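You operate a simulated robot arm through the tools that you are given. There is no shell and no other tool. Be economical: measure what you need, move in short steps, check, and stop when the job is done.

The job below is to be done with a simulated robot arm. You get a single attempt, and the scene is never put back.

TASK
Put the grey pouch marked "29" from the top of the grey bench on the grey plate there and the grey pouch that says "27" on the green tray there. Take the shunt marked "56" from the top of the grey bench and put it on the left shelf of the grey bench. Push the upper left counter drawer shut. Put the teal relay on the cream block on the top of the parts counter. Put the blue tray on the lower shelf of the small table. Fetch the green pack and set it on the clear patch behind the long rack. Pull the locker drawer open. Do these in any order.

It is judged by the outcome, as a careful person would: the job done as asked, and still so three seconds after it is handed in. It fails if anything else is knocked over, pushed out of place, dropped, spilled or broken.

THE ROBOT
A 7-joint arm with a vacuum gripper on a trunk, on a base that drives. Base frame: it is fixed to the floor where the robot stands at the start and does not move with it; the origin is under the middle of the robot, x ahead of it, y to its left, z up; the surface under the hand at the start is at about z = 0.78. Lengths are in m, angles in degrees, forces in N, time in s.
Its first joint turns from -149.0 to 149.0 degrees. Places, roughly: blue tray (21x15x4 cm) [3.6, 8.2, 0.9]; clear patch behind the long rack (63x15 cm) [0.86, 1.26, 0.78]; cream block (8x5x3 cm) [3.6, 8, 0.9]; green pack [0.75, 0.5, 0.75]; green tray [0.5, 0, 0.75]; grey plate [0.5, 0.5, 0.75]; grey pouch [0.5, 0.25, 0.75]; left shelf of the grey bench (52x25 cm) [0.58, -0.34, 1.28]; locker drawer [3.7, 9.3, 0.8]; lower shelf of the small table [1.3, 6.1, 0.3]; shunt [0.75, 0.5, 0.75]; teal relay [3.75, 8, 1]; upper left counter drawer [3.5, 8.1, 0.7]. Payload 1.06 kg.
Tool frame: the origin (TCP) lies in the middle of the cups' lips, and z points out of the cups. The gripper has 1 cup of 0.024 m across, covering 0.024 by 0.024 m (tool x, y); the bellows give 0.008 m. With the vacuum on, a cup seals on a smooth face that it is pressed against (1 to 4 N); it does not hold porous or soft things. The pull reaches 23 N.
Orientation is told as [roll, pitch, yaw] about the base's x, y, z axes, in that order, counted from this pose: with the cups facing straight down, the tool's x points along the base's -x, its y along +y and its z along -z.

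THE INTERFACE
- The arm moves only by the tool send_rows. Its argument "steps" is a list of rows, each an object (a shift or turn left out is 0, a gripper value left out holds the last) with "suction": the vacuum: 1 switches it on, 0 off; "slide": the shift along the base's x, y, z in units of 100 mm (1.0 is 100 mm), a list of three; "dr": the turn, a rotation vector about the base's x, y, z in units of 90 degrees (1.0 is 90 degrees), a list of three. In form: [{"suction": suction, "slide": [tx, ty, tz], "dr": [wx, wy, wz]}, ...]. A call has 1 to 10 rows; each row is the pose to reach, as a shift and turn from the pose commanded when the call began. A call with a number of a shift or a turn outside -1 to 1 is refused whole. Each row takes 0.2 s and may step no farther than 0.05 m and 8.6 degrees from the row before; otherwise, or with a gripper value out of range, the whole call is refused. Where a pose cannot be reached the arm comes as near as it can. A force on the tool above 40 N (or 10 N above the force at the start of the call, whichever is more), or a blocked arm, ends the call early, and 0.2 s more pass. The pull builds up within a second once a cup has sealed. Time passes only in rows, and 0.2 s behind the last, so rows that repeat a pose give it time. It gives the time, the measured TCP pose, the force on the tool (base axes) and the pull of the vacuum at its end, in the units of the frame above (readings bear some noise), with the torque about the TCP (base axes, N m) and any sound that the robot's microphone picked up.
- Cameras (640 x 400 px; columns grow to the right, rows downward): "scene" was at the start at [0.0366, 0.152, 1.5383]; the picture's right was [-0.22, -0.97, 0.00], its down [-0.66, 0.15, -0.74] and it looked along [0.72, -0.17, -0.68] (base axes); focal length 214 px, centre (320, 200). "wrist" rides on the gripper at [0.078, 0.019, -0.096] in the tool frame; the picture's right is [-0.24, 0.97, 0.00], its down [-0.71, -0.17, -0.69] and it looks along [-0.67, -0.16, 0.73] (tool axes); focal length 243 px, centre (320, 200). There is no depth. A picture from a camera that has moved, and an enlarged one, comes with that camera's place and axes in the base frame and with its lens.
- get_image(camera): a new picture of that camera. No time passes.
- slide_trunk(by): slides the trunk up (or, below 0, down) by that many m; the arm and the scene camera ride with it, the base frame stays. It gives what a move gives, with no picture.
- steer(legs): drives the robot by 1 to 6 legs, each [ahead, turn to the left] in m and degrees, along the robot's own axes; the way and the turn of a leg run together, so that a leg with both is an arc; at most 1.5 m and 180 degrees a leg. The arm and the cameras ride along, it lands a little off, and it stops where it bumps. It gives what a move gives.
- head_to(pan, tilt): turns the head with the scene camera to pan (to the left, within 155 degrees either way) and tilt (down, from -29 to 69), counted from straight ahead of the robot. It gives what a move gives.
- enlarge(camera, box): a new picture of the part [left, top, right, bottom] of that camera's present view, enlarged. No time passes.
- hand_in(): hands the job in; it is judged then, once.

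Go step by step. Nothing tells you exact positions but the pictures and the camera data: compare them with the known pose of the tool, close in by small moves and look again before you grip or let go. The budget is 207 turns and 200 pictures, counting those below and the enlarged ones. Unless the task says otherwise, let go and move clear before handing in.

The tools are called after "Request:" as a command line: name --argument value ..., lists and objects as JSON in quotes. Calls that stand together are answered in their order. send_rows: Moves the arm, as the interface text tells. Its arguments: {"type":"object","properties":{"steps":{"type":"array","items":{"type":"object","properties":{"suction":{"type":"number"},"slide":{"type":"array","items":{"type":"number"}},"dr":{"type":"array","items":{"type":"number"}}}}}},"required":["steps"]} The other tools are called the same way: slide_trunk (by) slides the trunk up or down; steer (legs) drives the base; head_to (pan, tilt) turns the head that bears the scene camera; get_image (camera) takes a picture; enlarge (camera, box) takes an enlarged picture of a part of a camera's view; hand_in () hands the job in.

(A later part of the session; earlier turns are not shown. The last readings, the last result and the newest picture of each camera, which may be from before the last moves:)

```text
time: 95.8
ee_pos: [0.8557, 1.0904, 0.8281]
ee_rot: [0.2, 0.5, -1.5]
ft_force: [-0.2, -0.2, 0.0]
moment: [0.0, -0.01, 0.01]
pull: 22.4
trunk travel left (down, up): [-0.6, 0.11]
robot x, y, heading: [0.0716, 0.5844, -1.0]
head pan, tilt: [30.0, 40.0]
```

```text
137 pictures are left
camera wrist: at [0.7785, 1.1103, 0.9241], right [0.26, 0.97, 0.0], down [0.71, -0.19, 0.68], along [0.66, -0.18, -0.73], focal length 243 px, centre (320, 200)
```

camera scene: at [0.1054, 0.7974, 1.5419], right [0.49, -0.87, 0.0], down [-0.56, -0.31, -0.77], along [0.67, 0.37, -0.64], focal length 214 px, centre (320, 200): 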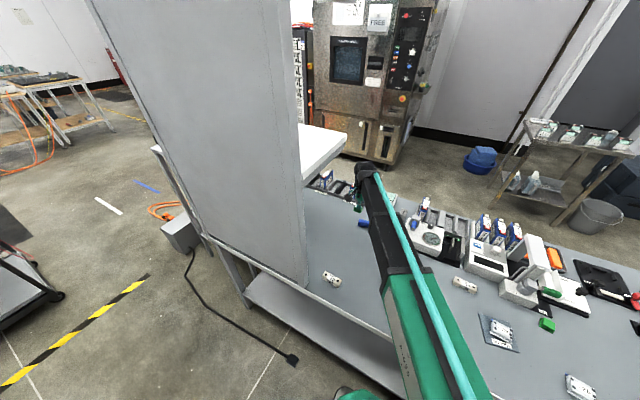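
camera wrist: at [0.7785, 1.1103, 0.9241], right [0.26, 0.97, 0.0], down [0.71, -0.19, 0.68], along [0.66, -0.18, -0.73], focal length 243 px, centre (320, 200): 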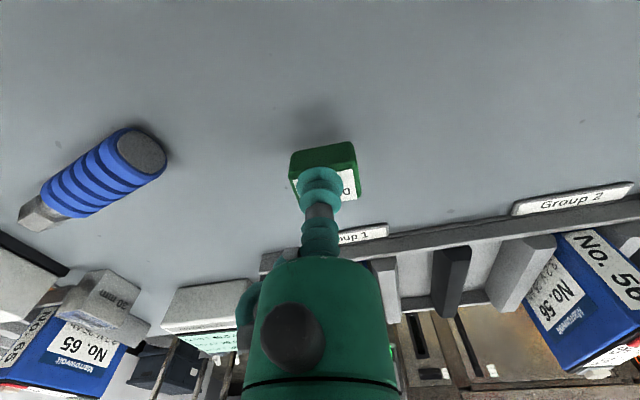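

Request:
send_rows --steps '[{"slide": [0, 0, -0.1]}, {"slide": [0, 0, -0.15]}, {"slide": [0, 0, -0.19]}, {"slide": [0, 0, -0.22]}, {"slide": [0, 0, -0.22]}]'

```text
time: 97.0
ee_pos: [0.8527, 1.0892, 0.8052]
ee_rot: [0.0, 0.4, -1.3]
ft_force: [0.2, 0.3, -0.5]
moment: [0.04, -0.01, 0.01]
pull: 23.0
trunk travel left (down, up): [-0.6, 0.11]
robot x, y, heading: [0.0751, 0.5825, -0.9]
head pan, tilt: [30.0, 40.0]
```

Request:
send_rows --steps '[{"slide": [0, 0, -0.03]}, {"slide": [0, 0, -0.05]}]'

```text
time: 97.6
ee_pos: [0.8528, 1.0883, 0.8017]
ee_rot: [0.3, 0.2, -1.4]
ft_force: [3.7, 2.0, 16.5]
moment: [0.01, -0.06, -0.03]
pull: 22.9
trunk travel left (down, up): [-0.6, 0.11]
robot x, y, heading: [0.0733, 0.5837, -1.0]
head pan, tilt: [30.0, 40.0]
```

On the surface. Releasing and rising.

Request:
send_rows --steps '[{"suction": 0, "slide": [0, 0, 0.03]}, {"slide": [0, 0, 0.03]}, {"slide": [0, 0, 0.03]}, {"slide": [0, 0, 0.03]}, {"slide": [0, 0, 0.1]}, {"slide": [0, 0, 0.5]}, {"slide": [0, 0, 1.0]}]'

Request:
get_image --camera "wrist"

```text
time: 99.2
ee_pos: [0.8518, 1.0886, 0.8991]
ee_rot: [0.1, 0.4, -1.4]
ft_force: [-0.9, 0.9, -0.1]
moment: [0.02, 0.01, 0.01]
pull: 0.0
trunk travel left (down, up): [-0.6, 0.11]
robot x, y, heading: [0.0765, 0.5848, -1.1]
head pan, tilt: [30.0, 40.0]
```

```text
136 pictures are left
camera wrist: at [0.7751, 1.108, 0.996], right [0.26, 0.97, 0.0], down [0.71, -0.19, 0.68], along [0.66, -0.18, -0.73], focal length 243 px, centre (320, 200)
```

wrist: 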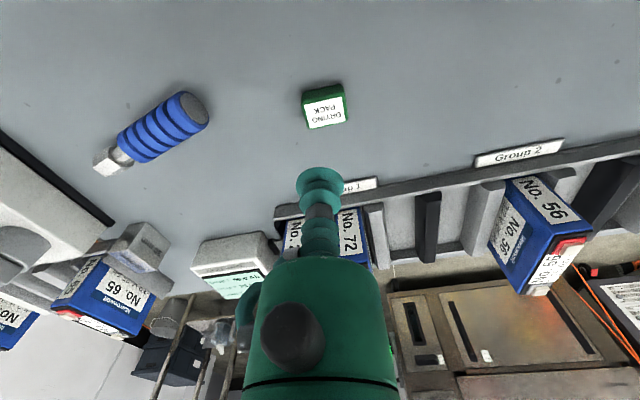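

Green pack placed. Retracting the arm along the same way.

Request:
send_rows --steps '[{"slide": [-0.2, -0.32, 0]}, {"slide": [-0.4, -0.65, 0.1]}, {"slide": [-0.58, -0.97, 0.2]}]'

Request:
send_rows --steps '[{"slide": [-0.2, -0.32, 0.2]}, {"slide": [-0.4, -0.65, 0.4]}, {"slide": [-0.58, -0.97, 0.6]}]'

Request:
send_rows --steps '[{"slide": [-0.1, -0.4, 0.2]}, {"slide": [-0.2, -0.8, 0.4]}, {"slide": [-0.3, -1.0, 0.7]}]'

Request:
send_rows --steps '[{"slide": [-0.1, -0.4, 0.2]}, {"slide": [-0.2, -0.8, 0.4]}, {"slide": [-0.3, -1.0, 0.7]}]'

Request:
steer --legs '[[-0.75, 0]]'

Request:
head_to --pan 60 --tilt 15

Request:
get_image --camera "scene"

Request:
head_to --pan 105 --tilt 15

Request:
get_image --camera "scene"

```text
time: 100.0
ee_pos: [0.7933, 0.9915, 0.9199]
ee_rot: [0.1, 0.3, -1.4]
ft_force: [0.1, -0.5, 1.3]
moment: [0.01, 0.05, 0.01]
pull: 0.2
trunk travel left (down, up): [-0.6, 0.11]
robot x, y, heading: [0.0733, 0.5819, -0.7]
head pan, tilt: [30.0, 40.0]
```

```text
time: 100.8
ee_pos: [0.7359, 0.8979, 0.9774]
ee_rot: [0.1, 0.4, -1.4]
ft_force: [0.0, 0.8, -0.8]
moment: [0.02, 0.03, -0.02]
pull: 0.0
trunk travel left (down, up): [-0.6, 0.11]
robot x, y, heading: [0.074, 0.5855, -0.6]
head pan, tilt: [30.0, 40.0]
```

```text
time: 101.6
ee_pos: [0.7067, 0.7966, 1.0515]
ee_rot: [0.2, 0.4, -1.4]
ft_force: [0.0, 0.0, 0.0]
moment: [0.01, 0.0, 0.0]
pull: 0.1
trunk travel left (down, up): [-0.6, 0.11]
robot x, y, heading: [0.0759, 0.5848, -0.9]
head pan, tilt: [30.0, 40.0]
```

```text
time: 102.4
ee_pos: [0.6758, 0.6957, 1.1168]
ee_rot: [0.2, 0.4, -1.4]
ft_force: [-0.4, -0.1, 0.7]
moment: [-0.02, -0.03, -0.03]
pull: 0.1
trunk travel left (down, up): [-0.6, 0.11]
robot x, y, heading: [0.0762, 0.5849, -0.6]
head pan, tilt: [30.0, 40.0]
```

```text
time: 106.4
ee_pos: [-0.0621, 0.7045, 1.1177]
ee_rot: [0.1, 0.3, -2.1]
ft_force: [0.1, 1.2, -0.3]
moment: [-0.01, 0.04, -0.01]
pull: 0.0
trunk travel left (down, up): [-0.6, 0.11]
robot x, y, heading: [-0.6653, 0.5962, -1.3]
head pan, tilt: [30.0, 40.0]
```

```text
time: 107.4
ee_pos: [-0.0625, 0.7046, 1.1176]
ee_rot: [0.1, 0.4, -2.0]
ft_force: [0.5, 0.1, -0.2]
moment: [-0.02, -0.05, -0.06]
pull: 0.1
trunk travel left (down, up): [-0.6, 0.11]
robot x, y, heading: [-0.6666, 0.5995, -1.5]
head pan, tilt: [60.0, 15.0]
```

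```text
135 pictures are left
camera scene: at [-0.6585, 0.8506, 1.5815], right [0.85, -0.52, 0.0], down [-0.14, -0.22, -0.97], along [0.5, 0.82, -0.26], focal length 214 px, centre (320, 200)
```

scene: 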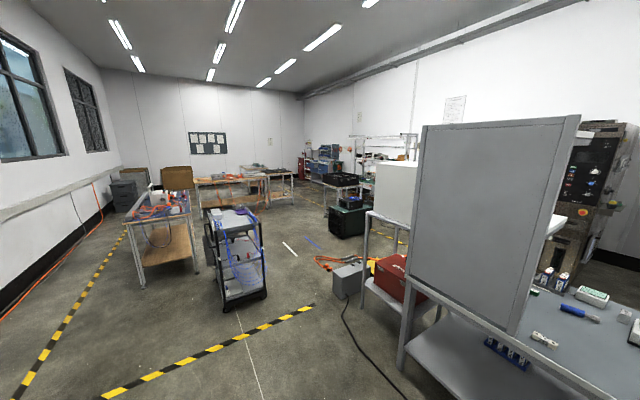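

```text
time: 108.5
ee_pos: [-0.0615, 0.7044, 1.1184]
ee_rot: [0.1, 0.4, -2.0]
ft_force: [0.2, 0.4, 0.2]
moment: [0.01, 0.0, -0.02]
pull: 0.0
trunk travel left (down, up): [-0.6, 0.11]
robot x, y, heading: [-0.6667, 0.5983, -1.4]
head pan, tilt: [105.0, 15.0]
```

```text
134 pictures are left
camera scene: at [-0.7291, 0.8618, 1.5815], right [0.97, 0.23, 0.0], down [0.06, -0.25, -0.97], along [-0.23, 0.94, -0.26], focal length 214 px, centre (320, 200)
```

scene: 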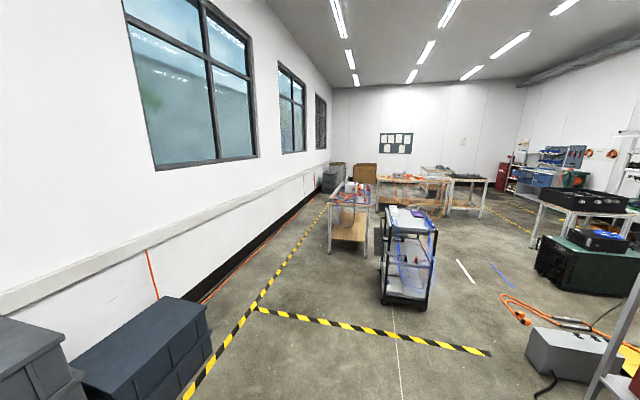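

I need the robot's footprint and better measures of the gap between cart and power box; I'll look down and at the gap.

Request:
head_to --pan 60 --tilt 69

Request:
get_image --camera "scene"

Request:
head_to --pan 75 --tilt 25

Request:
get_image --camera "scene"

```text
time: 109.7
ee_pos: [-0.0628, 0.7059, 1.1176]
ee_rot: [0.0, 0.3, -2.0]
ft_force: [0.6, -0.2, -0.2]
moment: [0.01, 0.0, -0.03]
pull: 0.0
trunk travel left (down, up): [-0.6, 0.11]
robot x, y, heading: [-0.6639, 0.6011, -1.3]
head pan, tilt: [60.0, 68.8]
```

```text
133 pictures are left
camera scene: at [-0.6781, 0.8187, 1.5059], right [0.85, -0.52, 0.0], down [-0.49, -0.8, -0.36], along [0.19, 0.31, -0.93], focal length 214 px, centre (320, 200)
```

scene: 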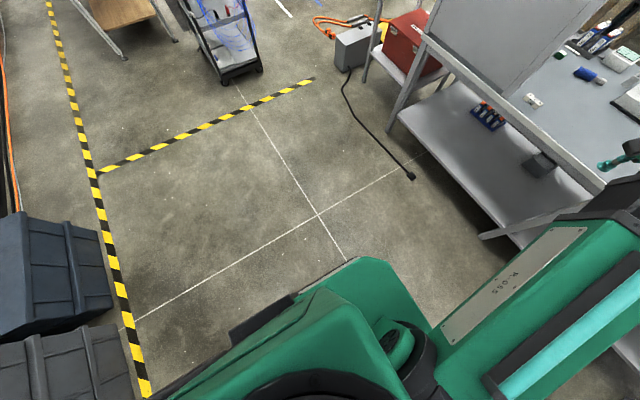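

```text
time: 110.8
ee_pos: [-0.0615, 0.7053, 1.1174]
ee_rot: [0.1, 0.4, -2.1]
ft_force: [-0.6, 0.7, -0.6]
moment: [0.03, -0.01, 0.01]
pull: 0.0
trunk travel left (down, up): [-0.6, 0.11]
robot x, y, heading: [-0.6678, 0.5984, -1.2]
head pan, tilt: [75.0, 25.0]
```

```text
132 pictures are left
camera scene: at [-0.6812, 0.8593, 1.5652], right [0.96, -0.28, 0.0], down [-0.12, -0.41, -0.91], along [0.26, 0.87, -0.42], focal length 214 px, centre (320, 200)
```

scene: 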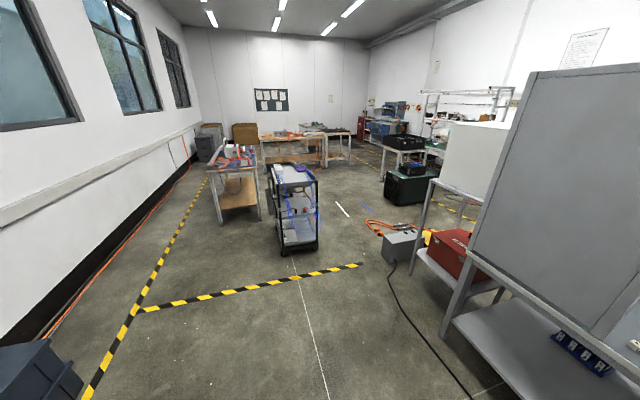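

Gap ~0.76 m and robot about 0.5 m wide. I'll drive through along (-0.1,1.7) → (0.27,2.8).

Request:
steer --legs '[[0, 64.1], [1.24, 0], [0, 8.8]]'

Request:
head_to --pan 0 --tilt 35

Request:
get_image --camera "scene"

```text
time: 120.6
ee_pos: [-0.0312, 2.3102, 1.1171]
ee_rot: [0.1, 0.3, 71.0]
ft_force: [-0.2, 0.1, -0.5]
moment: [0.02, -0.02, 0.01]
pull: 0.0
trunk travel left (down, up): [-0.6, 0.11]
robot x, y, heading: [-0.1047, 1.7048, 71.4]
head pan, tilt: [75.0, 25.0]
```

```text
time: 122.1
ee_pos: [-0.0313, 2.3107, 1.1168]
ee_rot: [0.1, 0.4, 71.0]
ft_force: [-0.2, 0.5, -0.2]
moment: [-0.04, 0.02, 0.0]
pull: 0.0
trunk travel left (down, up): [-0.6, 0.11]
robot x, y, heading: [-0.108, 1.7015, 71.6]
head pan, tilt: [0.0, 35.0]
```

```text
131 pictures are left
camera scene: at [-0.2537, 1.7963, 1.5495], right [0.95, -0.32, 0.0], down [-0.18, -0.54, -0.82], along [0.26, 0.78, -0.57], focal length 214 px, centre (320, 200)
```

scene: 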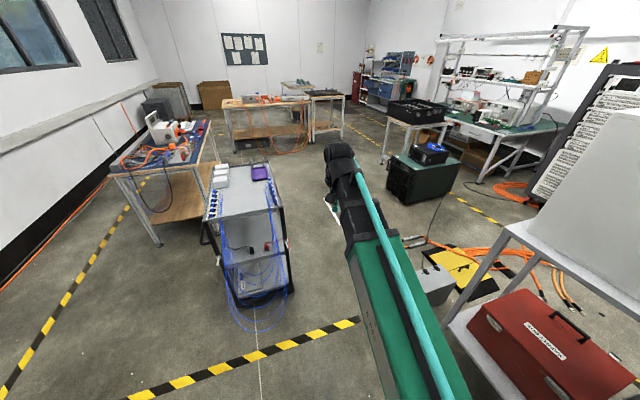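

Line is good; driving through the gap.

Request:
steer --legs '[[1.17, 0], [0, 12], [0.6, 0]]'

Request:
get_image --camera "scene"

```text
time: 131.7
ee_pos: [0.2471, 4.0062, 1.1172]
ee_rot: [0.2, 0.3, 84.3]
ft_force: [0.1, 0.3, 0.1]
moment: [0.0, 0.01, 0.02]
pull: 0.1
trunk travel left (down, up): [-0.6, 0.11]
robot x, y, heading: [0.309, 3.3937, 84.9]
head pan, tilt: [0.0, 35.0]
```

```text
130 pictures are left
camera scene: at [0.1463, 3.4541, 1.5495], right [1.0, -0.09, 0.0], down [-0.05, -0.57, -0.82], along [0.07, 0.82, -0.57], focal length 214 px, centre (320, 200)
```

scene: 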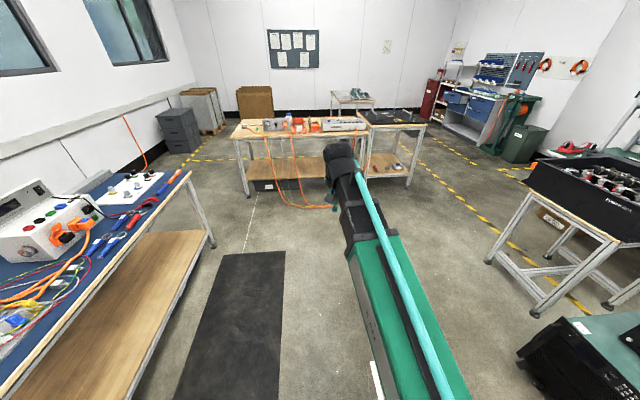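

The dark-topped small table is ahead; the counter and red locker are further right. Enlarging those.

Request:
enlarge --camera "scene" --box '[400, 30, 560, 130]'

Request:
enlarge --camera "scene" --box '[300, 80, 460, 200]'

```text
4.00 times, centred on (480, 80) of scene
camera zoom: at [0.1463, 3.4541, 1.5495], right [1.0, -0.09, 0.0], down [-0.05, -0.57, -0.82], along [0.07, 0.82, -0.57], focal length 858 px, centre (-320, 680)
```

zoom: 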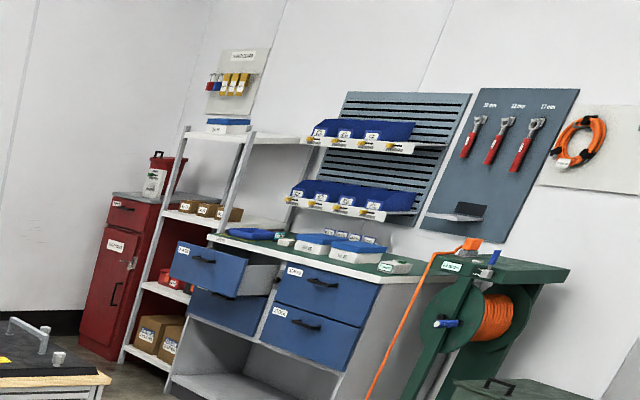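

```text
3.33 times, centred on (380, 140) of scene
camera zoom: at [0.1463, 3.4541, 1.5495], right [1.0, -0.09, 0.0], down [-0.05, -0.57, -0.82], along [0.07, 0.82, -0.57], focal length 715 px, centre (120, 400)
```

zoom: 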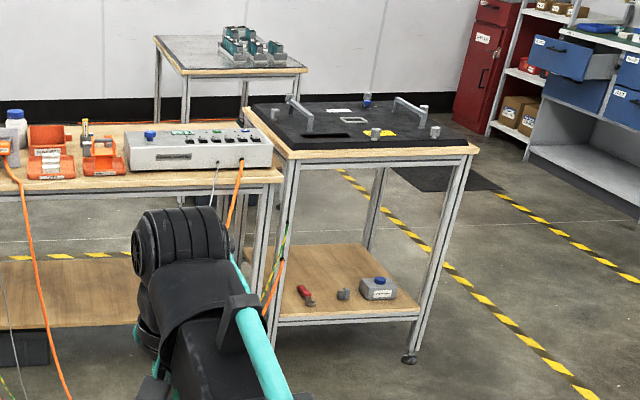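

The counter (blue drawers, one open) and red locker are at the right wall; the small table's lower shelf holds some items on it. I'll drive toward the counter in stages.

Request:
steer --legs '[[0, -21], [1.45, 0], [0, -15], [1.5, 0]]'

Request:
head_to --pan 10 --tilt 15

Request:
get_image --camera "scene"

```text
time: 148.1
ee_pos: [2.2807, 6.3566, 1.1176]
ee_rot: [0.1, 0.3, 48.0]
ft_force: [0.6, -0.2, -0.2]
moment: [0.02, 0.0, 0.01]
pull: 0.1
trunk travel left (down, up): [-0.6, 0.11]
robot x, y, heading: [1.9721, 5.8256, 48.7]
head pan, tilt: [0.0, 35.0]
```

```text
time: 148.9
ee_pos: [2.2804, 6.3567, 1.1184]
ee_rot: [0.0, 0.3, 47.9]
ft_force: [-0.1, 0.1, -0.4]
moment: [-0.01, -0.01, 0.0]
pull: 0.0
trunk travel left (down, up): [-0.6, 0.11]
robot x, y, heading: [1.9716, 5.8246, 48.6]
head pan, tilt: [10.0, 15.0]
```

```text
127 pictures are left
camera scene: at [1.8638, 5.9838, 1.5815], right [0.85, -0.52, 0.0], down [-0.14, -0.22, -0.97], along [0.5, 0.82, -0.26], focal length 214 px, centre (320, 200)
```

scene: 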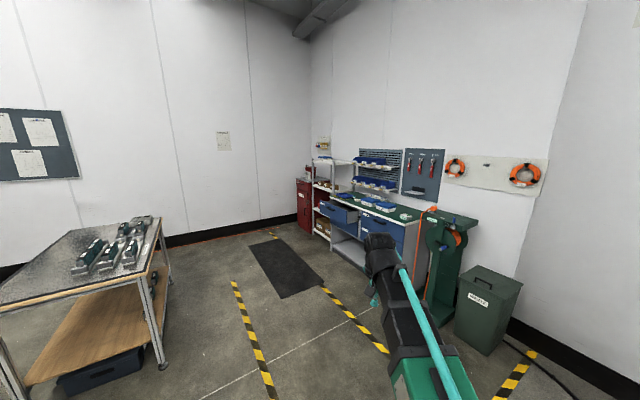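

Counter front is at x≈3.6, y 7.3–8.4; a floor mat lies just before it. I'll park at about (2.9, 7.5) beside the mat, facing the counter.

Request:
steer --legs '[[0, 12.4], [0.95, 0], [0.95, 0], [0, -61]]'

Request:
head_to --pan 20 --tilt 30

Request:
get_image --camera "scene"

Request:
get_image --camera "wrist"

```text
time: 161.8
ee_pos: [3.4829, 7.5614, 1.1186]
ee_rot: [0.1, 0.4, -1.5]
ft_force: [0.8, 0.4, 0.0]
moment: [0.04, 0.03, -0.01]
pull: 0.0
trunk travel left (down, up): [-0.6, 0.11]
robot x, y, heading: [2.8787, 7.448, -1.1]
head pan, tilt: [10.0, 15.0]
```

```text
time: 162.5
ee_pos: [3.482, 7.5614, 1.1177]
ee_rot: [0.1, 0.4, -1.5]
ft_force: [0.2, -0.5, 0.0]
moment: [0.02, -0.02, -0.01]
pull: 0.0
trunk travel left (down, up): [-0.6, 0.11]
robot x, y, heading: [2.8758, 7.451, -1.3]
head pan, tilt: [20.0, 30.0]
```

```text
126 pictures are left
camera scene: at [2.9217, 7.6518, 1.5574], right [0.33, -0.95, 0.0], down [-0.47, -0.16, -0.87], along [0.82, 0.28, -0.5], focal length 214 px, centre (320, 200)
```

scene: 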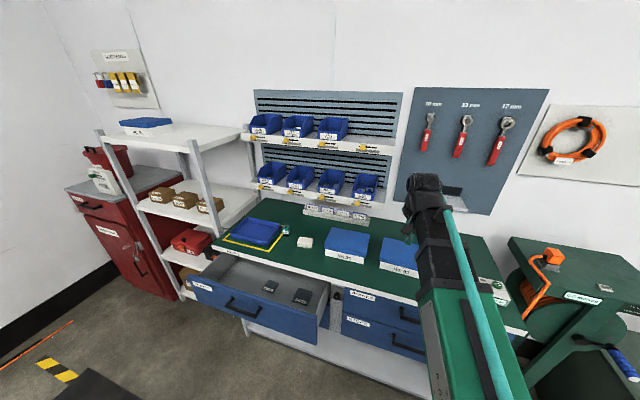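

```text
125 pictures are left
camera wrist: at [3.4049, 7.5811, 1.2147], right [0.26, 0.96, 0.0], down [0.71, -0.19, 0.68], along [0.66, -0.18, -0.73], focal length 243 px, centre (320, 200)
```

wrist: 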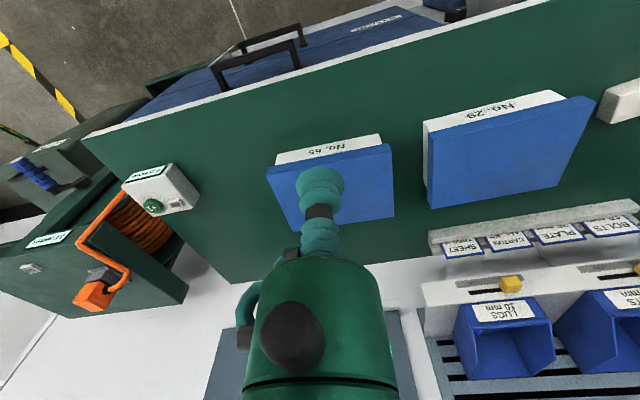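

Enlarging the counter top and open drawer.

Request:
enlarge --camera "scene" --box '[200, 190, 400, 315]'

Request:
enlarge --camera "scene" --box '[50, 150, 250, 300]'

```text
3.20 times, centred on (300, 252) of scene
camera zoom: at [2.9217, 7.6518, 1.5574], right [0.33, -0.95, 0.0], down [-0.47, -0.16, -0.87], along [0.82, 0.28, -0.5], focal length 686 px, centre (384, 32)
```

zoom: 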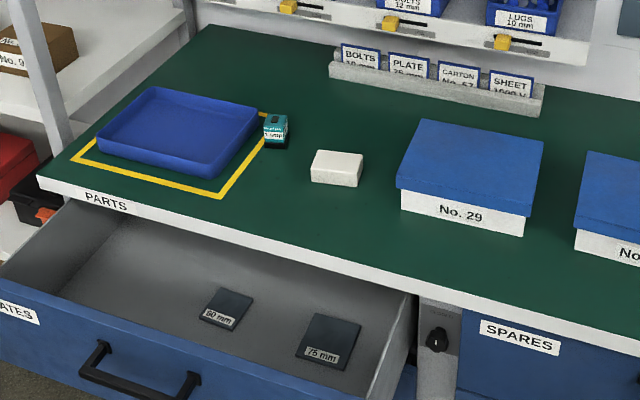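

```text
2.67 times, centred on (150, 225) of scene
camera zoom: at [2.9217, 7.6518, 1.5574], right [0.33, -0.95, 0.0], down [-0.47, -0.16, -0.87], along [0.82, 0.28, -0.5], focal length 572 px, centre (773, 133)
```

zoom: 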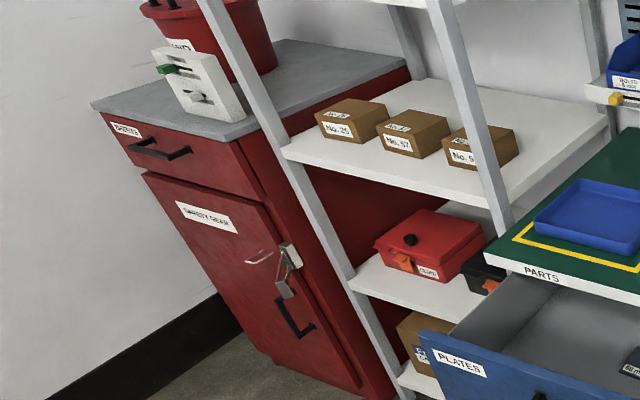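

Relay near (3.64, 8.07), cream block near (3.60, 7.95), tray near (3.61, 8.21), and the open "PLATES" drawer front near x≈3.33. First I'll get in front of the open drawer, further back.

Request:
steer --legs '[[-0.4, 0], [0, 91], [0.62, 0], [0, -90]]'

Request:
head_to --pan 0 --tilt 35

Request:
get_image --camera "scene"

Request:
get_image --camera "wrist"

```text
time: 175.8
ee_pos: [3.0773, 8.2137, 1.1183]
ee_rot: [0.0, 0.3, 0.2]
ft_force: [-0.2, -0.2, 0.8]
moment: [-0.01, 0.02, 0.02]
pull: 0.1
trunk travel left (down, up): [-0.6, 0.11]
robot x, y, heading: [2.4774, 8.0881, 0.8]
head pan, tilt: [20.0, 30.0]
```

```text
time: 176.6
ee_pos: [3.0777, 8.2126, 1.1182]
ee_rot: [0.2, 0.4, 0.0]
ft_force: [0.3, -0.5, -1.5]
moment: [-0.01, -0.01, -0.04]
pull: 0.0
trunk travel left (down, up): [-0.6, 0.11]
robot x, y, heading: [2.4759, 8.0848, 0.7]
head pan, tilt: [0.0, 35.0]
```

```text
122 pictures are left
camera scene: at [2.5183, 8.2575, 1.5496], right [0.01, -1.0, 0.0], down [-0.57, -0.01, -0.82], along [0.82, 0.01, -0.57], focal length 214 px, centre (320, 200)
```

scene: 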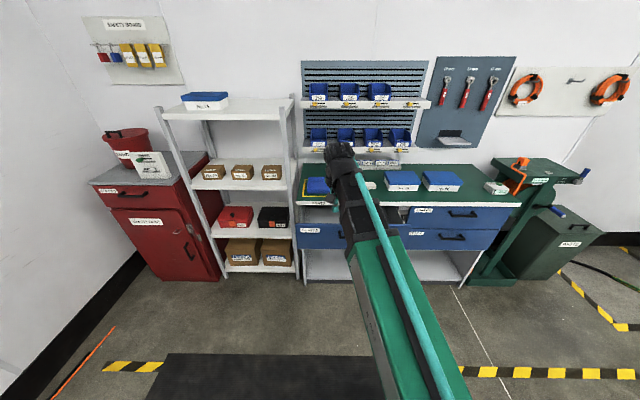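

```text
121 pictures are left
camera wrist: at [2.9999, 8.2315, 1.2147], right [0.23, 0.97, 0.0], down [0.71, -0.17, 0.68], along [0.66, -0.16, -0.73], focal length 243 px, centre (320, 200)
```

wrist: 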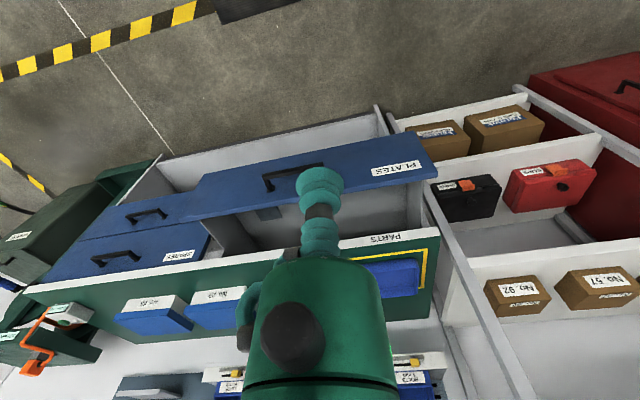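

The drawer face spans y 7.85–8.4, z ~0.69–0.87 at x≈3.31. I'll back up a bit and turn the tool to face forward.

Request:
steer --legs '[[-0.12, 0]]'

Request:
send_rows --steps '[{"dr": [0, -0.09, 0], "slide": [0.1, -0.1, -0.05]}, {"dr": [0, -0.18, 0], "slide": [0.2, -0.2, -0.1]}, {"dr": [0, -0.27, 0], "slide": [0.3, -0.3, -0.15]}, {"dr": [0, -0.36, 0], "slide": [0.4, -0.4, -0.2]}, {"dr": [0, -0.45, 0], "slide": [0.5, -0.5, -0.3]}, {"dr": [0, -0.54, 0], "slide": [0.6, -0.6, -0.4]}, {"dr": [0, -0.63, 0], "slide": [0.7, -0.7, -0.5]}, {"dr": [0, -0.72, 0], "slide": [0.8, -0.8, -0.6]}, {"dr": [0, -0.81, 0], "slide": [0.9, -0.9, -0.7]}, {"dr": [0, -0.9, 0], "slide": [1.0, -1.0, -0.8]}]'

Request:
get_image --camera "scene"

```text
time: 177.9
ee_pos: [2.9547, 8.2105, 1.117]
ee_rot: [0.1, 0.4, 0.1]
ft_force: [0.4, 0.4, 0.1]
moment: [-0.02, -0.03, 0.04]
pull: 0.0
trunk travel left (down, up): [-0.6, 0.11]
robot x, y, heading: [2.3564, 8.0834, 0.5]
head pan, tilt: [0.0, 35.0]
```

```text
time: 180.1
ee_pos: [3.0812, 8.1134, 1.0352]
ee_rot: [-0.2, -80.7, 0.2]
ft_force: [-0.5, -0.9, -0.6]
moment: [-0.01, 0.0, -0.03]
pull: 0.0
out of reach, approached as far as the arm can: row 6, 7, 8, 9, 10
trunk travel left (down, up): [-0.6, 0.11]
robot x, y, heading: [2.3544, 8.0843, 1.1]
head pan, tilt: [0.0, 35.0]
```

```text
120 pictures are left
camera scene: at [2.3968, 8.256, 1.5496], right [0.01, -1.0, 0.0], down [-0.57, -0.01, -0.82], along [0.82, 0.01, -0.57], focal length 214 px, centre (320, 200)
```

scene: 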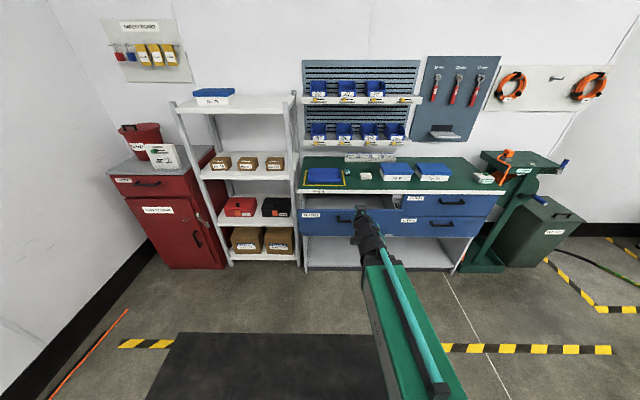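

Tool faces forward. Lowering by trunk and finishing the turn.

Request:
slide_trunk --by -0.25

Request:
send_rows --steps '[{"dr": [0, -0.09, 0], "slide": [0.1, -0.4, -0.05]}, {"dr": [0, -0.1, 0], "slide": [0.3, -0.8, -0.1]}, {"dr": [0, -0.1, 0], "slide": [0.6, -1.0, -0.15]}]'

Request:
get_image --camera "wrist"

Request:
enlarge --camera "scene" --box '[280, 150, 480, 290]'

```text
time: 182.6
ee_pos: [3.0809, 8.1139, 0.7855]
ee_rot: [-0.4, -80.6, 0.4]
ft_force: [0.4, 0.4, -0.1]
moment: [-0.01, -0.01, -0.02]
pull: 0.1
trunk travel left (down, up): [-0.35, 0.36]
robot x, y, heading: [2.3545, 8.083, 0.6]
head pan, tilt: [0.0, 35.0]
```

```text
time: 183.4
ee_pos: [3.1425, 8.0135, 0.7699]
ee_rot: [-6.1, -89.7, 6.2]
ft_force: [-0.1, 0.1, 0.6]
moment: [0.0, 0.0, -0.04]
pull: 0.0
out of reach, approached as far as the arm can: row 1
trunk travel left (down, up): [-0.35, 0.36]
robot x, y, heading: [2.3551, 8.0858, 0.8]
head pan, tilt: [0.0, 35.0]
```

```text
119 pictures are left
camera wrist: at [3.0464, 8.0319, 0.6925], right [0.0, 0.97, 0.23], down [-0.68, -0.17, 0.71], along [0.73, -0.16, 0.66], focal length 243 px, centre (320, 200)
```

wrist: 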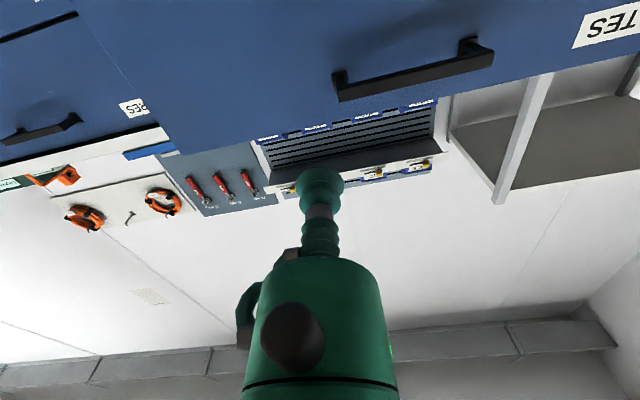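

```text
2.86 times, centred on (380, 220) of scene
camera zoom: at [2.3967, 8.256, 1.2996], right [0.01, -1.0, 0.0], down [-0.57, -0.01, -0.82], along [0.82, 0.01, -0.57], focal length 613 px, centre (149, 143)
```

zoom: 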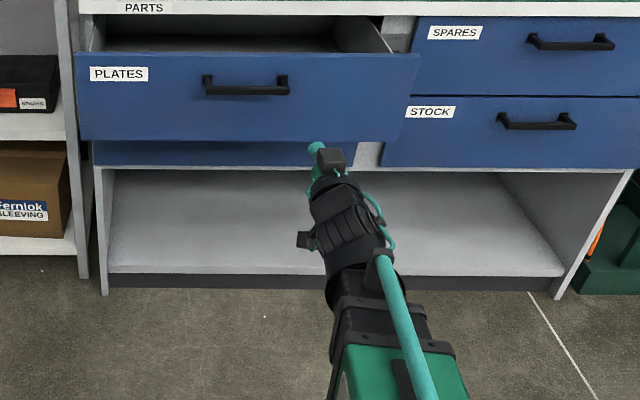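

The cup would meet the face near the handle's end, so I shift right to y≈7.955 and advance.

Request:
send_rows --steps '[{"slide": [0.1, -0.3, 0]}, {"slide": [0.5, -0.6, 0]}, {"slide": [0.9, -0.6, 0]}]'

Request:
get_image --camera "scene"

Request:
get_image --camera "wrist"

```text
time: 184.2
ee_pos: [3.2343, 7.9529, 0.7695]
ee_rot: [-7.6, -89.6, 7.6]
ft_force: [-0.1, 1.0, -0.7]
moment: [-0.02, 0.02, 0.02]
pull: 0.1
trunk travel left (down, up): [-0.35, 0.36]
robot x, y, heading: [2.3558, 8.0812, 0.6]
head pan, tilt: [0.0, 35.0]
```

```text
117 pictures are left
camera scene: at [2.3966, 8.2558, 1.2996], right [0.01, -1.0, 0.0], down [-0.57, -0.01, -0.82], along [0.82, 0.01, -0.57], focal length 214 px, centre (320, 200)
```

scene: 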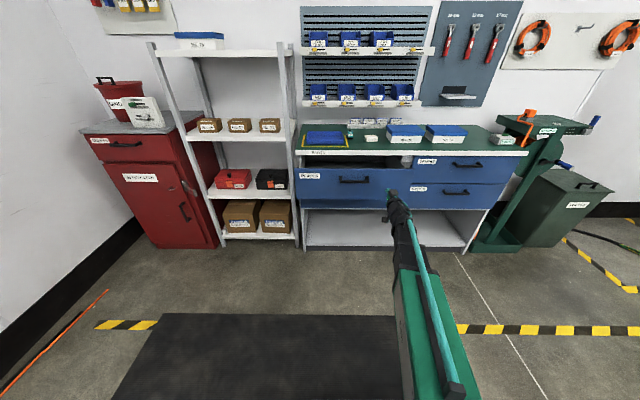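

```text
116 pictures are left
camera wrist: at [3.1374, 7.9708, 0.693], right [0.0, 0.97, 0.23], down [-0.68, -0.17, 0.71], along [0.73, -0.16, 0.66], focal length 243 px, centre (320, 200)
```

wrist: 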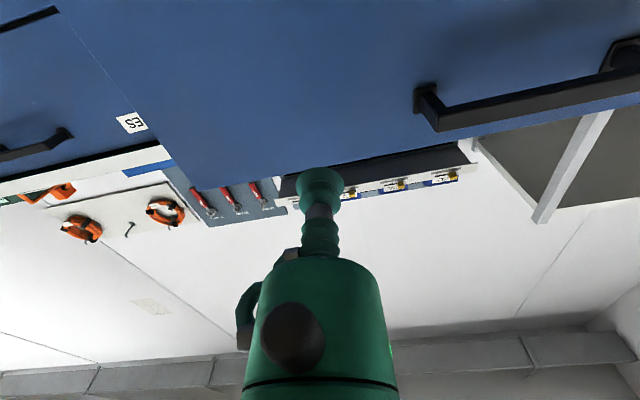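

Advancing to contact and pushing.

Request:
send_rows --steps '[{"slide": [0.3, 0, 0]}, {"slide": [0.5, 0, 0]}, {"slide": [0.6, 0, 0]}, {"slide": [0.7, 0, 0]}, {"slide": [0.8, 0, 0]}, {"slide": [0.9, 0, 0]}, {"slide": [1.0, 0, 0]}]'

Request:
get_image --camera "scene"

```text
time: 185.8
ee_pos: [3.3316, 7.9536, 0.7707]
ee_rot: [-5.3, -89.7, 5.3]
ft_force: [-1.4, -0.5, -1.4]
moment: [0.01, 0.04, -0.01]
pull: 0.0
trunk travel left (down, up): [-0.35, 0.36]
robot x, y, heading: [2.3546, 8.0813, 0.9]
head pan, tilt: [0.0, 35.0]
```

```text
115 pictures are left
camera scene: at [2.3967, 8.2559, 1.2995], right [0.01, -1.0, 0.0], down [-0.57, -0.01, -0.82], along [0.82, 0.01, -0.57], focal length 214 px, centre (320, 200)
```

scene: 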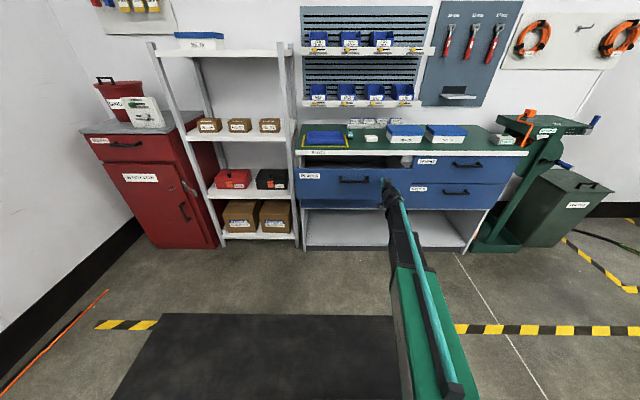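

Near the arm's reach; retracting the arm 15 cm and driving the base 15 cm closer to push with the arm.

Request:
send_rows --steps '[{"slide": [-0.4, 0, 0]}, {"slide": [-0.8, 0, 0]}, {"slide": [-1.0, 0, 0]}]'

Request:
send_rows --steps '[{"slide": [-0.3, 0, 0]}, {"slide": [-0.55, 0, 0]}]'

Request:
steer --legs '[[0.15, 0]]'

Request:
send_rows --steps '[{"slide": [0.1, 0, 0]}, {"slide": [0.2, 0, 0]}, {"slide": [0.3, 0, 0]}, {"slide": [0.4, 0, 0]}, {"slide": [0.5, 0, 0]}, {"slide": [0.6, 0, 0]}]'

Request:
get_image --camera "scene"

```text
time: 186.6
ee_pos: [3.2319, 7.9529, 0.7701]
ee_rot: [-15.5, -89.5, 15.6]
ft_force: [-0.1, -0.1, 0.1]
moment: [-0.02, 0.01, -0.03]
pull: 0.0
trunk travel left (down, up): [-0.35, 0.36]
robot x, y, heading: [2.3534, 8.083, 0.6]
head pan, tilt: [0.0, 35.0]
```

```text
time: 187.2
ee_pos: [3.176, 7.9536, 0.7703]
ee_rot: [-8.0, -89.6, 8.2]
ft_force: [-0.2, 0.2, 0.1]
moment: [0.02, -0.01, 0.03]
pull: 0.1
trunk travel left (down, up): [-0.35, 0.36]
robot x, y, heading: [2.3543, 8.0843, 0.6]
head pan, tilt: [0.0, 35.0]
```

```text
time: 188.6
ee_pos: [3.3227, 7.9535, 0.7709]
ee_rot: [-8.7, -89.6, 8.7]
ft_force: [-0.8, 0.4, 0.9]
moment: [-0.02, 0.01, -0.02]
pull: 0.0
trunk travel left (down, up): [-0.35, 0.36]
robot x, y, heading: [2.502, 8.085, 0.6]
head pan, tilt: [0.0, 35.0]
```

```text
time: 190.0
ee_pos: [3.3833, 7.9531, 0.7717]
ee_rot: [-6.9, -89.6, 6.9]
ft_force: [0.1, -0.1, -0.4]
moment: [-0.02, -0.02, 0.02]
pull: 0.0
trunk travel left (down, up): [-0.35, 0.36]
robot x, y, heading: [2.4971, 8.0847, 0.6]
head pan, tilt: [0.0, 35.0]
```

```text
114 pictures are left
camera scene: at [2.5444, 8.2573, 1.2996], right [0.01, -1.0, 0.0], down [-0.57, -0.01, -0.82], along [0.82, 0.01, -0.57], focal length 214 px, centre (320, 200)
```

scene: 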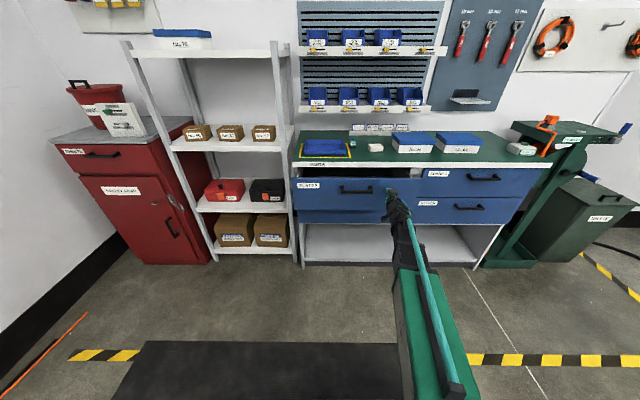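

Pushing further.

Request:
send_rows --steps '[{"slide": [0.1, 0, 0]}, {"slide": [0.2, 0, 0]}, {"slide": [0.3, 0, 0]}, {"slide": [0.4, 0, 0]}, {"slide": [0.5, 0, 0]}, {"slide": [0.6, 0, 0]}, {"slide": [0.7, 0, 0]}, {"slide": [0.8, 0, 0]}]'

Request:
enlarge --camera "scene" --box '[280, 120, 540, 280]'

```text
time: 191.8
ee_pos: [3.4638, 7.9535, 0.7716]
ee_rot: [-7.5, -89.6, 7.4]
ft_force: [-0.1, 0.7, -0.2]
moment: [0.0, -0.01, 0.0]
pull: 0.2
trunk travel left (down, up): [-0.35, 0.36]
robot x, y, heading: [2.5037, 8.0875, 0.6]
head pan, tilt: [0.0, 35.0]
```

```text
2.46 times, centred on (410, 200) of scene
camera zoom: at [2.5444, 8.2573, 1.2996], right [0.01, -1.0, 0.0], down [-0.57, -0.01, -0.82], along [0.82, 0.01, -0.57], focal length 528 px, centre (98, 200)
```

zoom: 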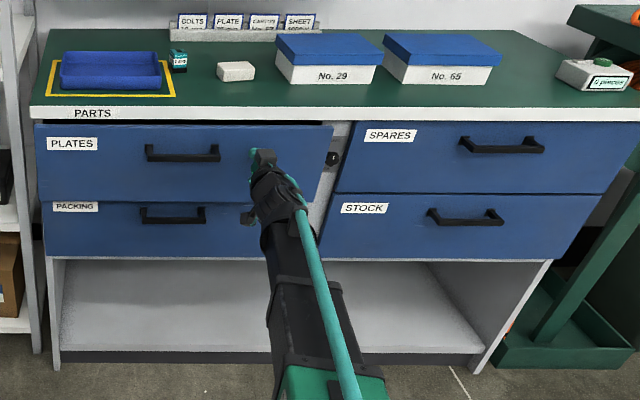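

Almost shut; pushing until it resists.

Request:
send_rows --steps '[{"slide": [0.1, 0, 0]}, {"slide": [0.15, 0, 0]}, {"slide": [0.2, 0, 0]}, {"slide": [0.25, 0, 0]}, {"slide": [0.3, 0, 0]}, {"slide": [0.35, 0, 0]}, {"slide": [0.4, 0, 0]}]'

Request:
enlarge --camera "scene" --box '[280, 120, 540, 280]'

```text
time: 193.4
ee_pos: [3.5034, 7.9523, 0.7707]
ee_rot: [-7.8, -89.6, 7.6]
ft_force: [-0.2, 0.1, 0.2]
moment: [0.03, -0.02, 0.02]
pull: 0.1
trunk travel left (down, up): [-0.35, 0.36]
robot x, y, heading: [2.5013, 8.0868, 0.3]
head pan, tilt: [0.0, 35.0]
```

```text
2.46 times, centred on (410, 200) of scene
camera zoom: at [2.5443, 8.2573, 1.2995], right [0.01, -1.0, 0.0], down [-0.57, -0.01, -0.82], along [0.82, 0.01, -0.57], focal length 528 px, centre (98, 200)
```

zoom: 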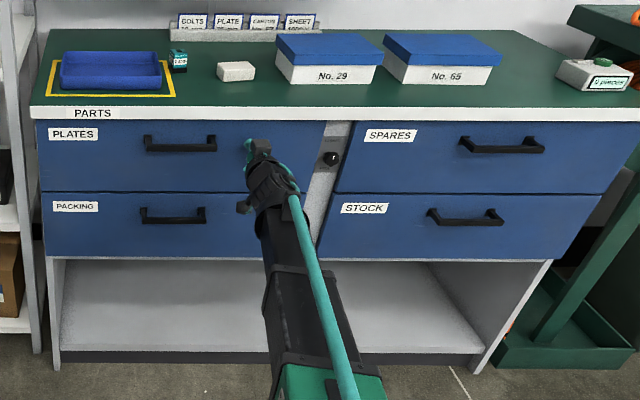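

Now nearly flush; one more gentle push to the stop.

Request:
send_rows --steps '[{"slide": [0.04, 0, 0]}, {"slide": [0.08, 0, 0]}, {"slide": [0.12, 0, 0]}, {"slide": [0.16, 0, 0]}, {"slide": [0.2, 0, 0]}]'

Request:
enlarge --camera "scene" --box '[280, 150, 440, 250]'

```text
time: 194.4
ee_pos: [3.5134, 7.953, 0.7706]
ee_rot: [-6.1, -89.6, 6.0]
ft_force: [-10.7, 0.5, 2.1]
moment: [-0.04, 0.04, -0.04]
pull: 0.0
trunk travel left (down, up): [-0.35, 0.36]
robot x, y, heading: [2.502, 8.0891, 0.4]
head pan, tilt: [0.0, 35.0]
stopped in row 5: the force on the tool passed its limit at 45 N (the readings are from after the stop); the commanded pose is now the measured one
```

```text
4.00 times, centred on (360, 200) of scene
camera zoom: at [2.5429, 8.2574, 1.2997], right [0.01, -1.0, 0.0], down [-0.57, 0.0, -0.82], along [0.82, 0.01, -0.57], focal length 858 px, centre (160, 200)
```

zoom: 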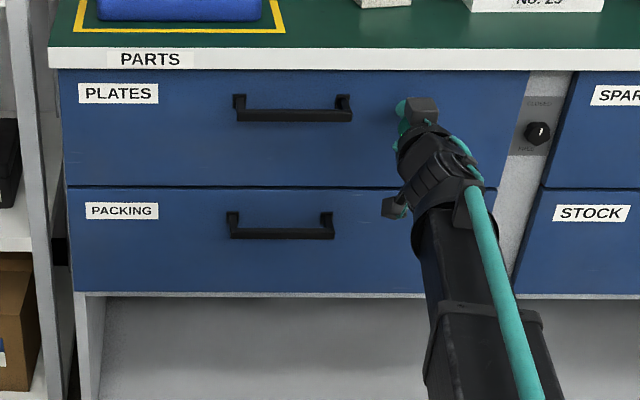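

Drawer is shut against its stop. Now retracting and moving, facing away from the wall, to the locker.

Request:
send_rows --steps '[{"slide": [-0.4, 0, 0]}, {"slide": [-0.8, 0, 0]}, {"slide": [-1.0, 0.2, 0]}]'

Request:
send_rows --steps '[{"slide": [-0.4, 0.2, 0]}, {"slide": [-0.8, 0.4, 0]}, {"slide": [-1.0, 0.7, 0]}]'

Request:
send_rows --steps '[{"slide": [-0.3, 0.2, 0]}, {"slide": [-0.5, 0.4, 0]}]'

Request:
steer --legs '[[0, -90], [-1.05, 0], [0, 90]]'

Request:
slide_trunk --by 0.15

Request:
get_image --camera "scene"

```text
time: 195.2
ee_pos: [3.4153, 7.9716, 0.769]
ee_rot: [-13.4, -89.6, 13.3]
ft_force: [0.2, 0.3, -0.6]
moment: [-0.03, 0.0, 0.0]
pull: 0.1
trunk travel left (down, up): [-0.35, 0.36]
robot x, y, heading: [2.5019, 8.0886, 0.2]
head pan, tilt: [0.0, 35.0]
```

```text
time: 196.1
ee_pos: [3.3128, 8.0411, 0.769]
ee_rot: [-3.0, -89.4, 2.8]
ft_force: [0.5, -0.1, -0.1]
moment: [-0.01, 0.03, 0.01]
pull: 0.1
trunk travel left (down, up): [-0.35, 0.36]
robot x, y, heading: [2.5006, 8.087, 0.6]
head pan, tilt: [0.0, 35.0]
```

```text
time: 196.7
ee_pos: [3.2639, 8.0837, 0.7692]
ee_rot: [-6.8, -89.5, 6.6]
ft_force: [-0.5, -0.4, -0.6]
moment: [-0.02, -0.03, 0.02]
pull: 0.1
trunk travel left (down, up): [-0.35, 0.36]
robot x, y, heading: [2.5014, 8.0888, 0.5]
head pan, tilt: [0.0, 35.0]
```

```text
time: 209.6
ee_pos: [3.238, 9.1391, 0.7691]
ee_rot: [-6.0, -89.5, 6.5]
ft_force: [0.9, 0.2, -0.1]
moment: [-0.05, 0.0, 0.01]
pull: 0.1
trunk travel left (down, up): [-0.35, 0.36]
robot x, y, heading: [2.4723, 9.1335, 1.2]
head pan, tilt: [0.0, 35.0]
```

```text
time: 211.4
ee_pos: [3.2391, 9.1387, 0.9194]
ee_rot: [-6.3, -89.5, 6.8]
ft_force: [0.2, -0.2, 0.9]
moment: [0.01, -0.01, -0.03]
pull: 0.2
trunk travel left (down, up): [-0.5, 0.21]
robot x, y, heading: [2.475, 9.1307, 1.2]
head pan, tilt: [0.0, 35.0]
```

```text
110 pictures are left
camera scene: at [2.5164, 9.3041, 1.4495], right [0.02, -1.0, 0.0], down [-0.57, -0.01, -0.82], along [0.82, 0.02, -0.57], focal length 214 px, centre (320, 200)
```

scene: 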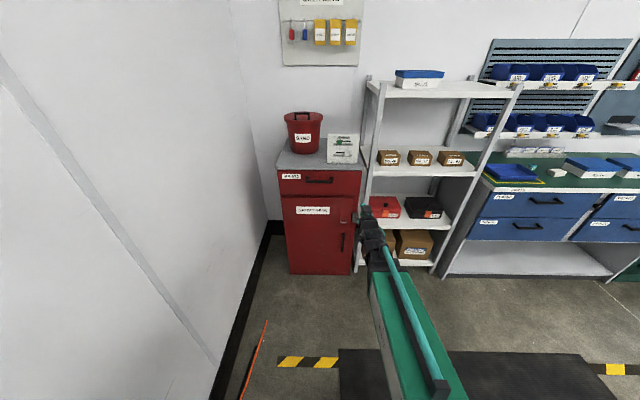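

Request:
enlarge --camera "scene" --box '[260, 100, 420, 240]'

```text
2.86 times, centred on (340, 170) of scene
camera zoom: at [2.5164, 9.3041, 1.4495], right [0.02, -1.0, 0.0], down [-0.57, -0.01, -0.82], along [0.82, 0.02, -0.57], focal length 613 px, centre (263, 286)
```

zoom: 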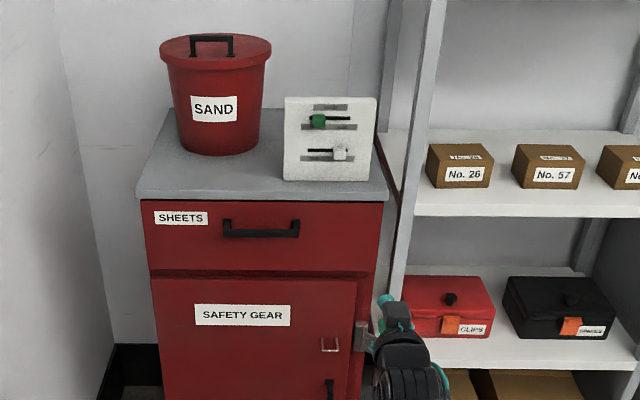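

The "SHEETS" drawer face is at x≈3.56, y≈9.2–9.5, z≈0.76–0.915 with its handle at z≈0.86. I'll aim below the handle at (3.56, 9.325, 0.797).

Request:
send_rows --steps '[{"slide": [0, 0.4, -0.25]}, {"slide": [0, 0.8, -0.5]}, {"slide": [0, 0.95, -0.9]}]'

Request:
send_rows --steps '[{"slide": [0, 0.4, -0.1]}, {"slide": [0, 0.88, -0.29]}]'

Request:
steer --legs '[[0.16, 0]]'

Request:
get_image --camera "scene"

Request:
get_image --camera "wrist"

```text
time: 212.2
ee_pos: [3.2397, 9.2342, 0.8284]
ee_rot: [-11.3, -89.5, 11.8]
ft_force: [0.1, 0.3, -0.8]
moment: [-0.02, 0.02, -0.03]
pull: 0.0
trunk travel left (down, up): [-0.5, 0.21]
robot x, y, heading: [2.477, 9.1295, 1.4]
head pan, tilt: [0.0, 35.0]
```

```text
refused: row 2 steps farther than a row can; nothing moved
```

```text
time: 213.6
ee_pos: [3.3963, 9.2369, 0.8274]
ee_rot: [-6.5, -89.5, 6.9]
ft_force: [-0.5, -0.2, 0.0]
moment: [0.01, 0.0, 0.02]
pull: 0.0
trunk travel left (down, up): [-0.5, 0.21]
robot x, y, heading: [2.6355, 9.138, 1.0]
head pan, tilt: [0.0, 35.0]
```

```text
108 pictures are left
camera scene: at [2.6726, 9.307, 1.4495], right [0.02, -1.0, 0.0], down [-0.57, -0.01, -0.82], along [0.82, 0.01, -0.57], focal length 214 px, centre (320, 200)
```

scene: 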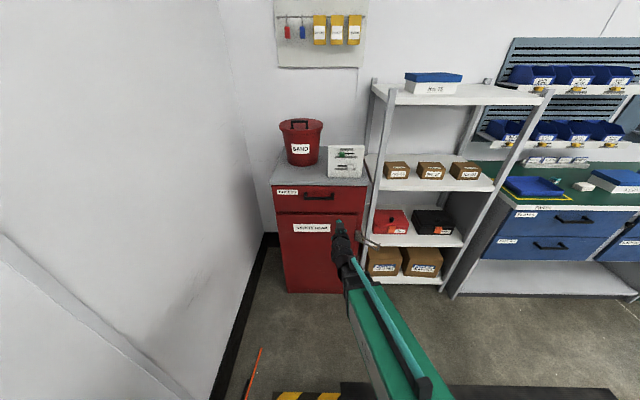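

```text
107 pictures are left
camera wrist: at [3.2994, 9.2538, 0.7514], right [-0.01, 0.97, 0.23], down [-0.68, -0.18, 0.71], along [0.73, -0.15, 0.66], focal length 243 px, centre (320, 200)
```

wrist: 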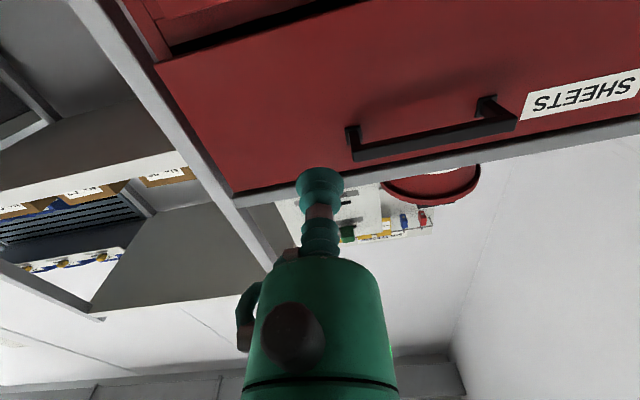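

Face is at x≈3.53, handle at z≈0.87, so I target (3.53, 9.325, 0.815) and approach with vacuum on.

Request:
send_rows --steps '[{"slide": [0, 0.44, -0.1]}, {"slide": [0.2, 0.88, -0.12]}, {"suction": 1, "slide": [0.6, 0.88, -0.12]}, {"slide": [1.0, 0.88, -0.12]}]'

Request:
get_image --camera "wrist"

```text
time: 214.6
ee_pos: [3.4971, 9.3266, 0.8164]
ee_rot: [-7.5, -89.5, 8.0]
ft_force: [0.4, -0.8, -0.1]
moment: [0.0, -0.01, 0.02]
pull: 0.1
trunk travel left (down, up): [-0.5, 0.21]
robot x, y, heading: [2.6319, 9.1339, 0.9]
head pan, tilt: [0.0, 35.0]
```

```text
106 pictures are left
camera wrist: at [3.4002, 9.343, 0.7395], right [-0.01, 0.97, 0.23], down [-0.68, -0.18, 0.71], along [0.73, -0.16, 0.66], focal length 243 px, centre (320, 200)
```

wrist: 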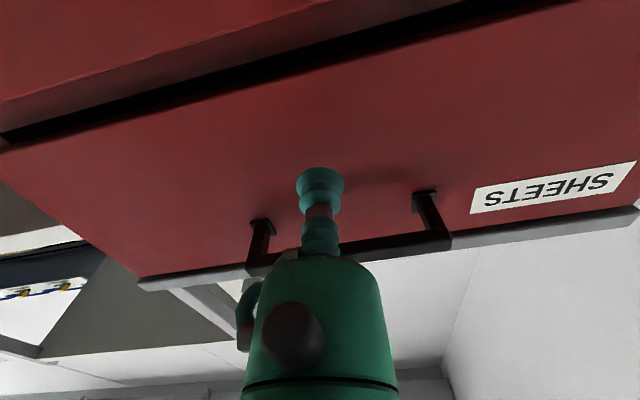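

Request:
send_rows --steps '[{"slide": [0.06, 0, 0]}, {"slide": [0.12, 0, 0]}, {"slide": [0.18, 0, 0]}, {"slide": [0.24, 0, 0]}, {"slide": [0.3, 0, 0]}, {"slide": [0.35, 0, 0]}]'

```text
time: 216.0
ee_pos: [3.5316, 9.3255, 0.8162]
ee_rot: [-6.7, -89.5, 7.1]
ft_force: [0.1, 0.6, -0.3]
moment: [0.02, -0.01, -0.01]
pull: 0.1
trunk travel left (down, up): [-0.5, 0.21]
robot x, y, heading: [2.6336, 9.1342, 0.9]
head pan, tilt: [0.0, 35.0]
```

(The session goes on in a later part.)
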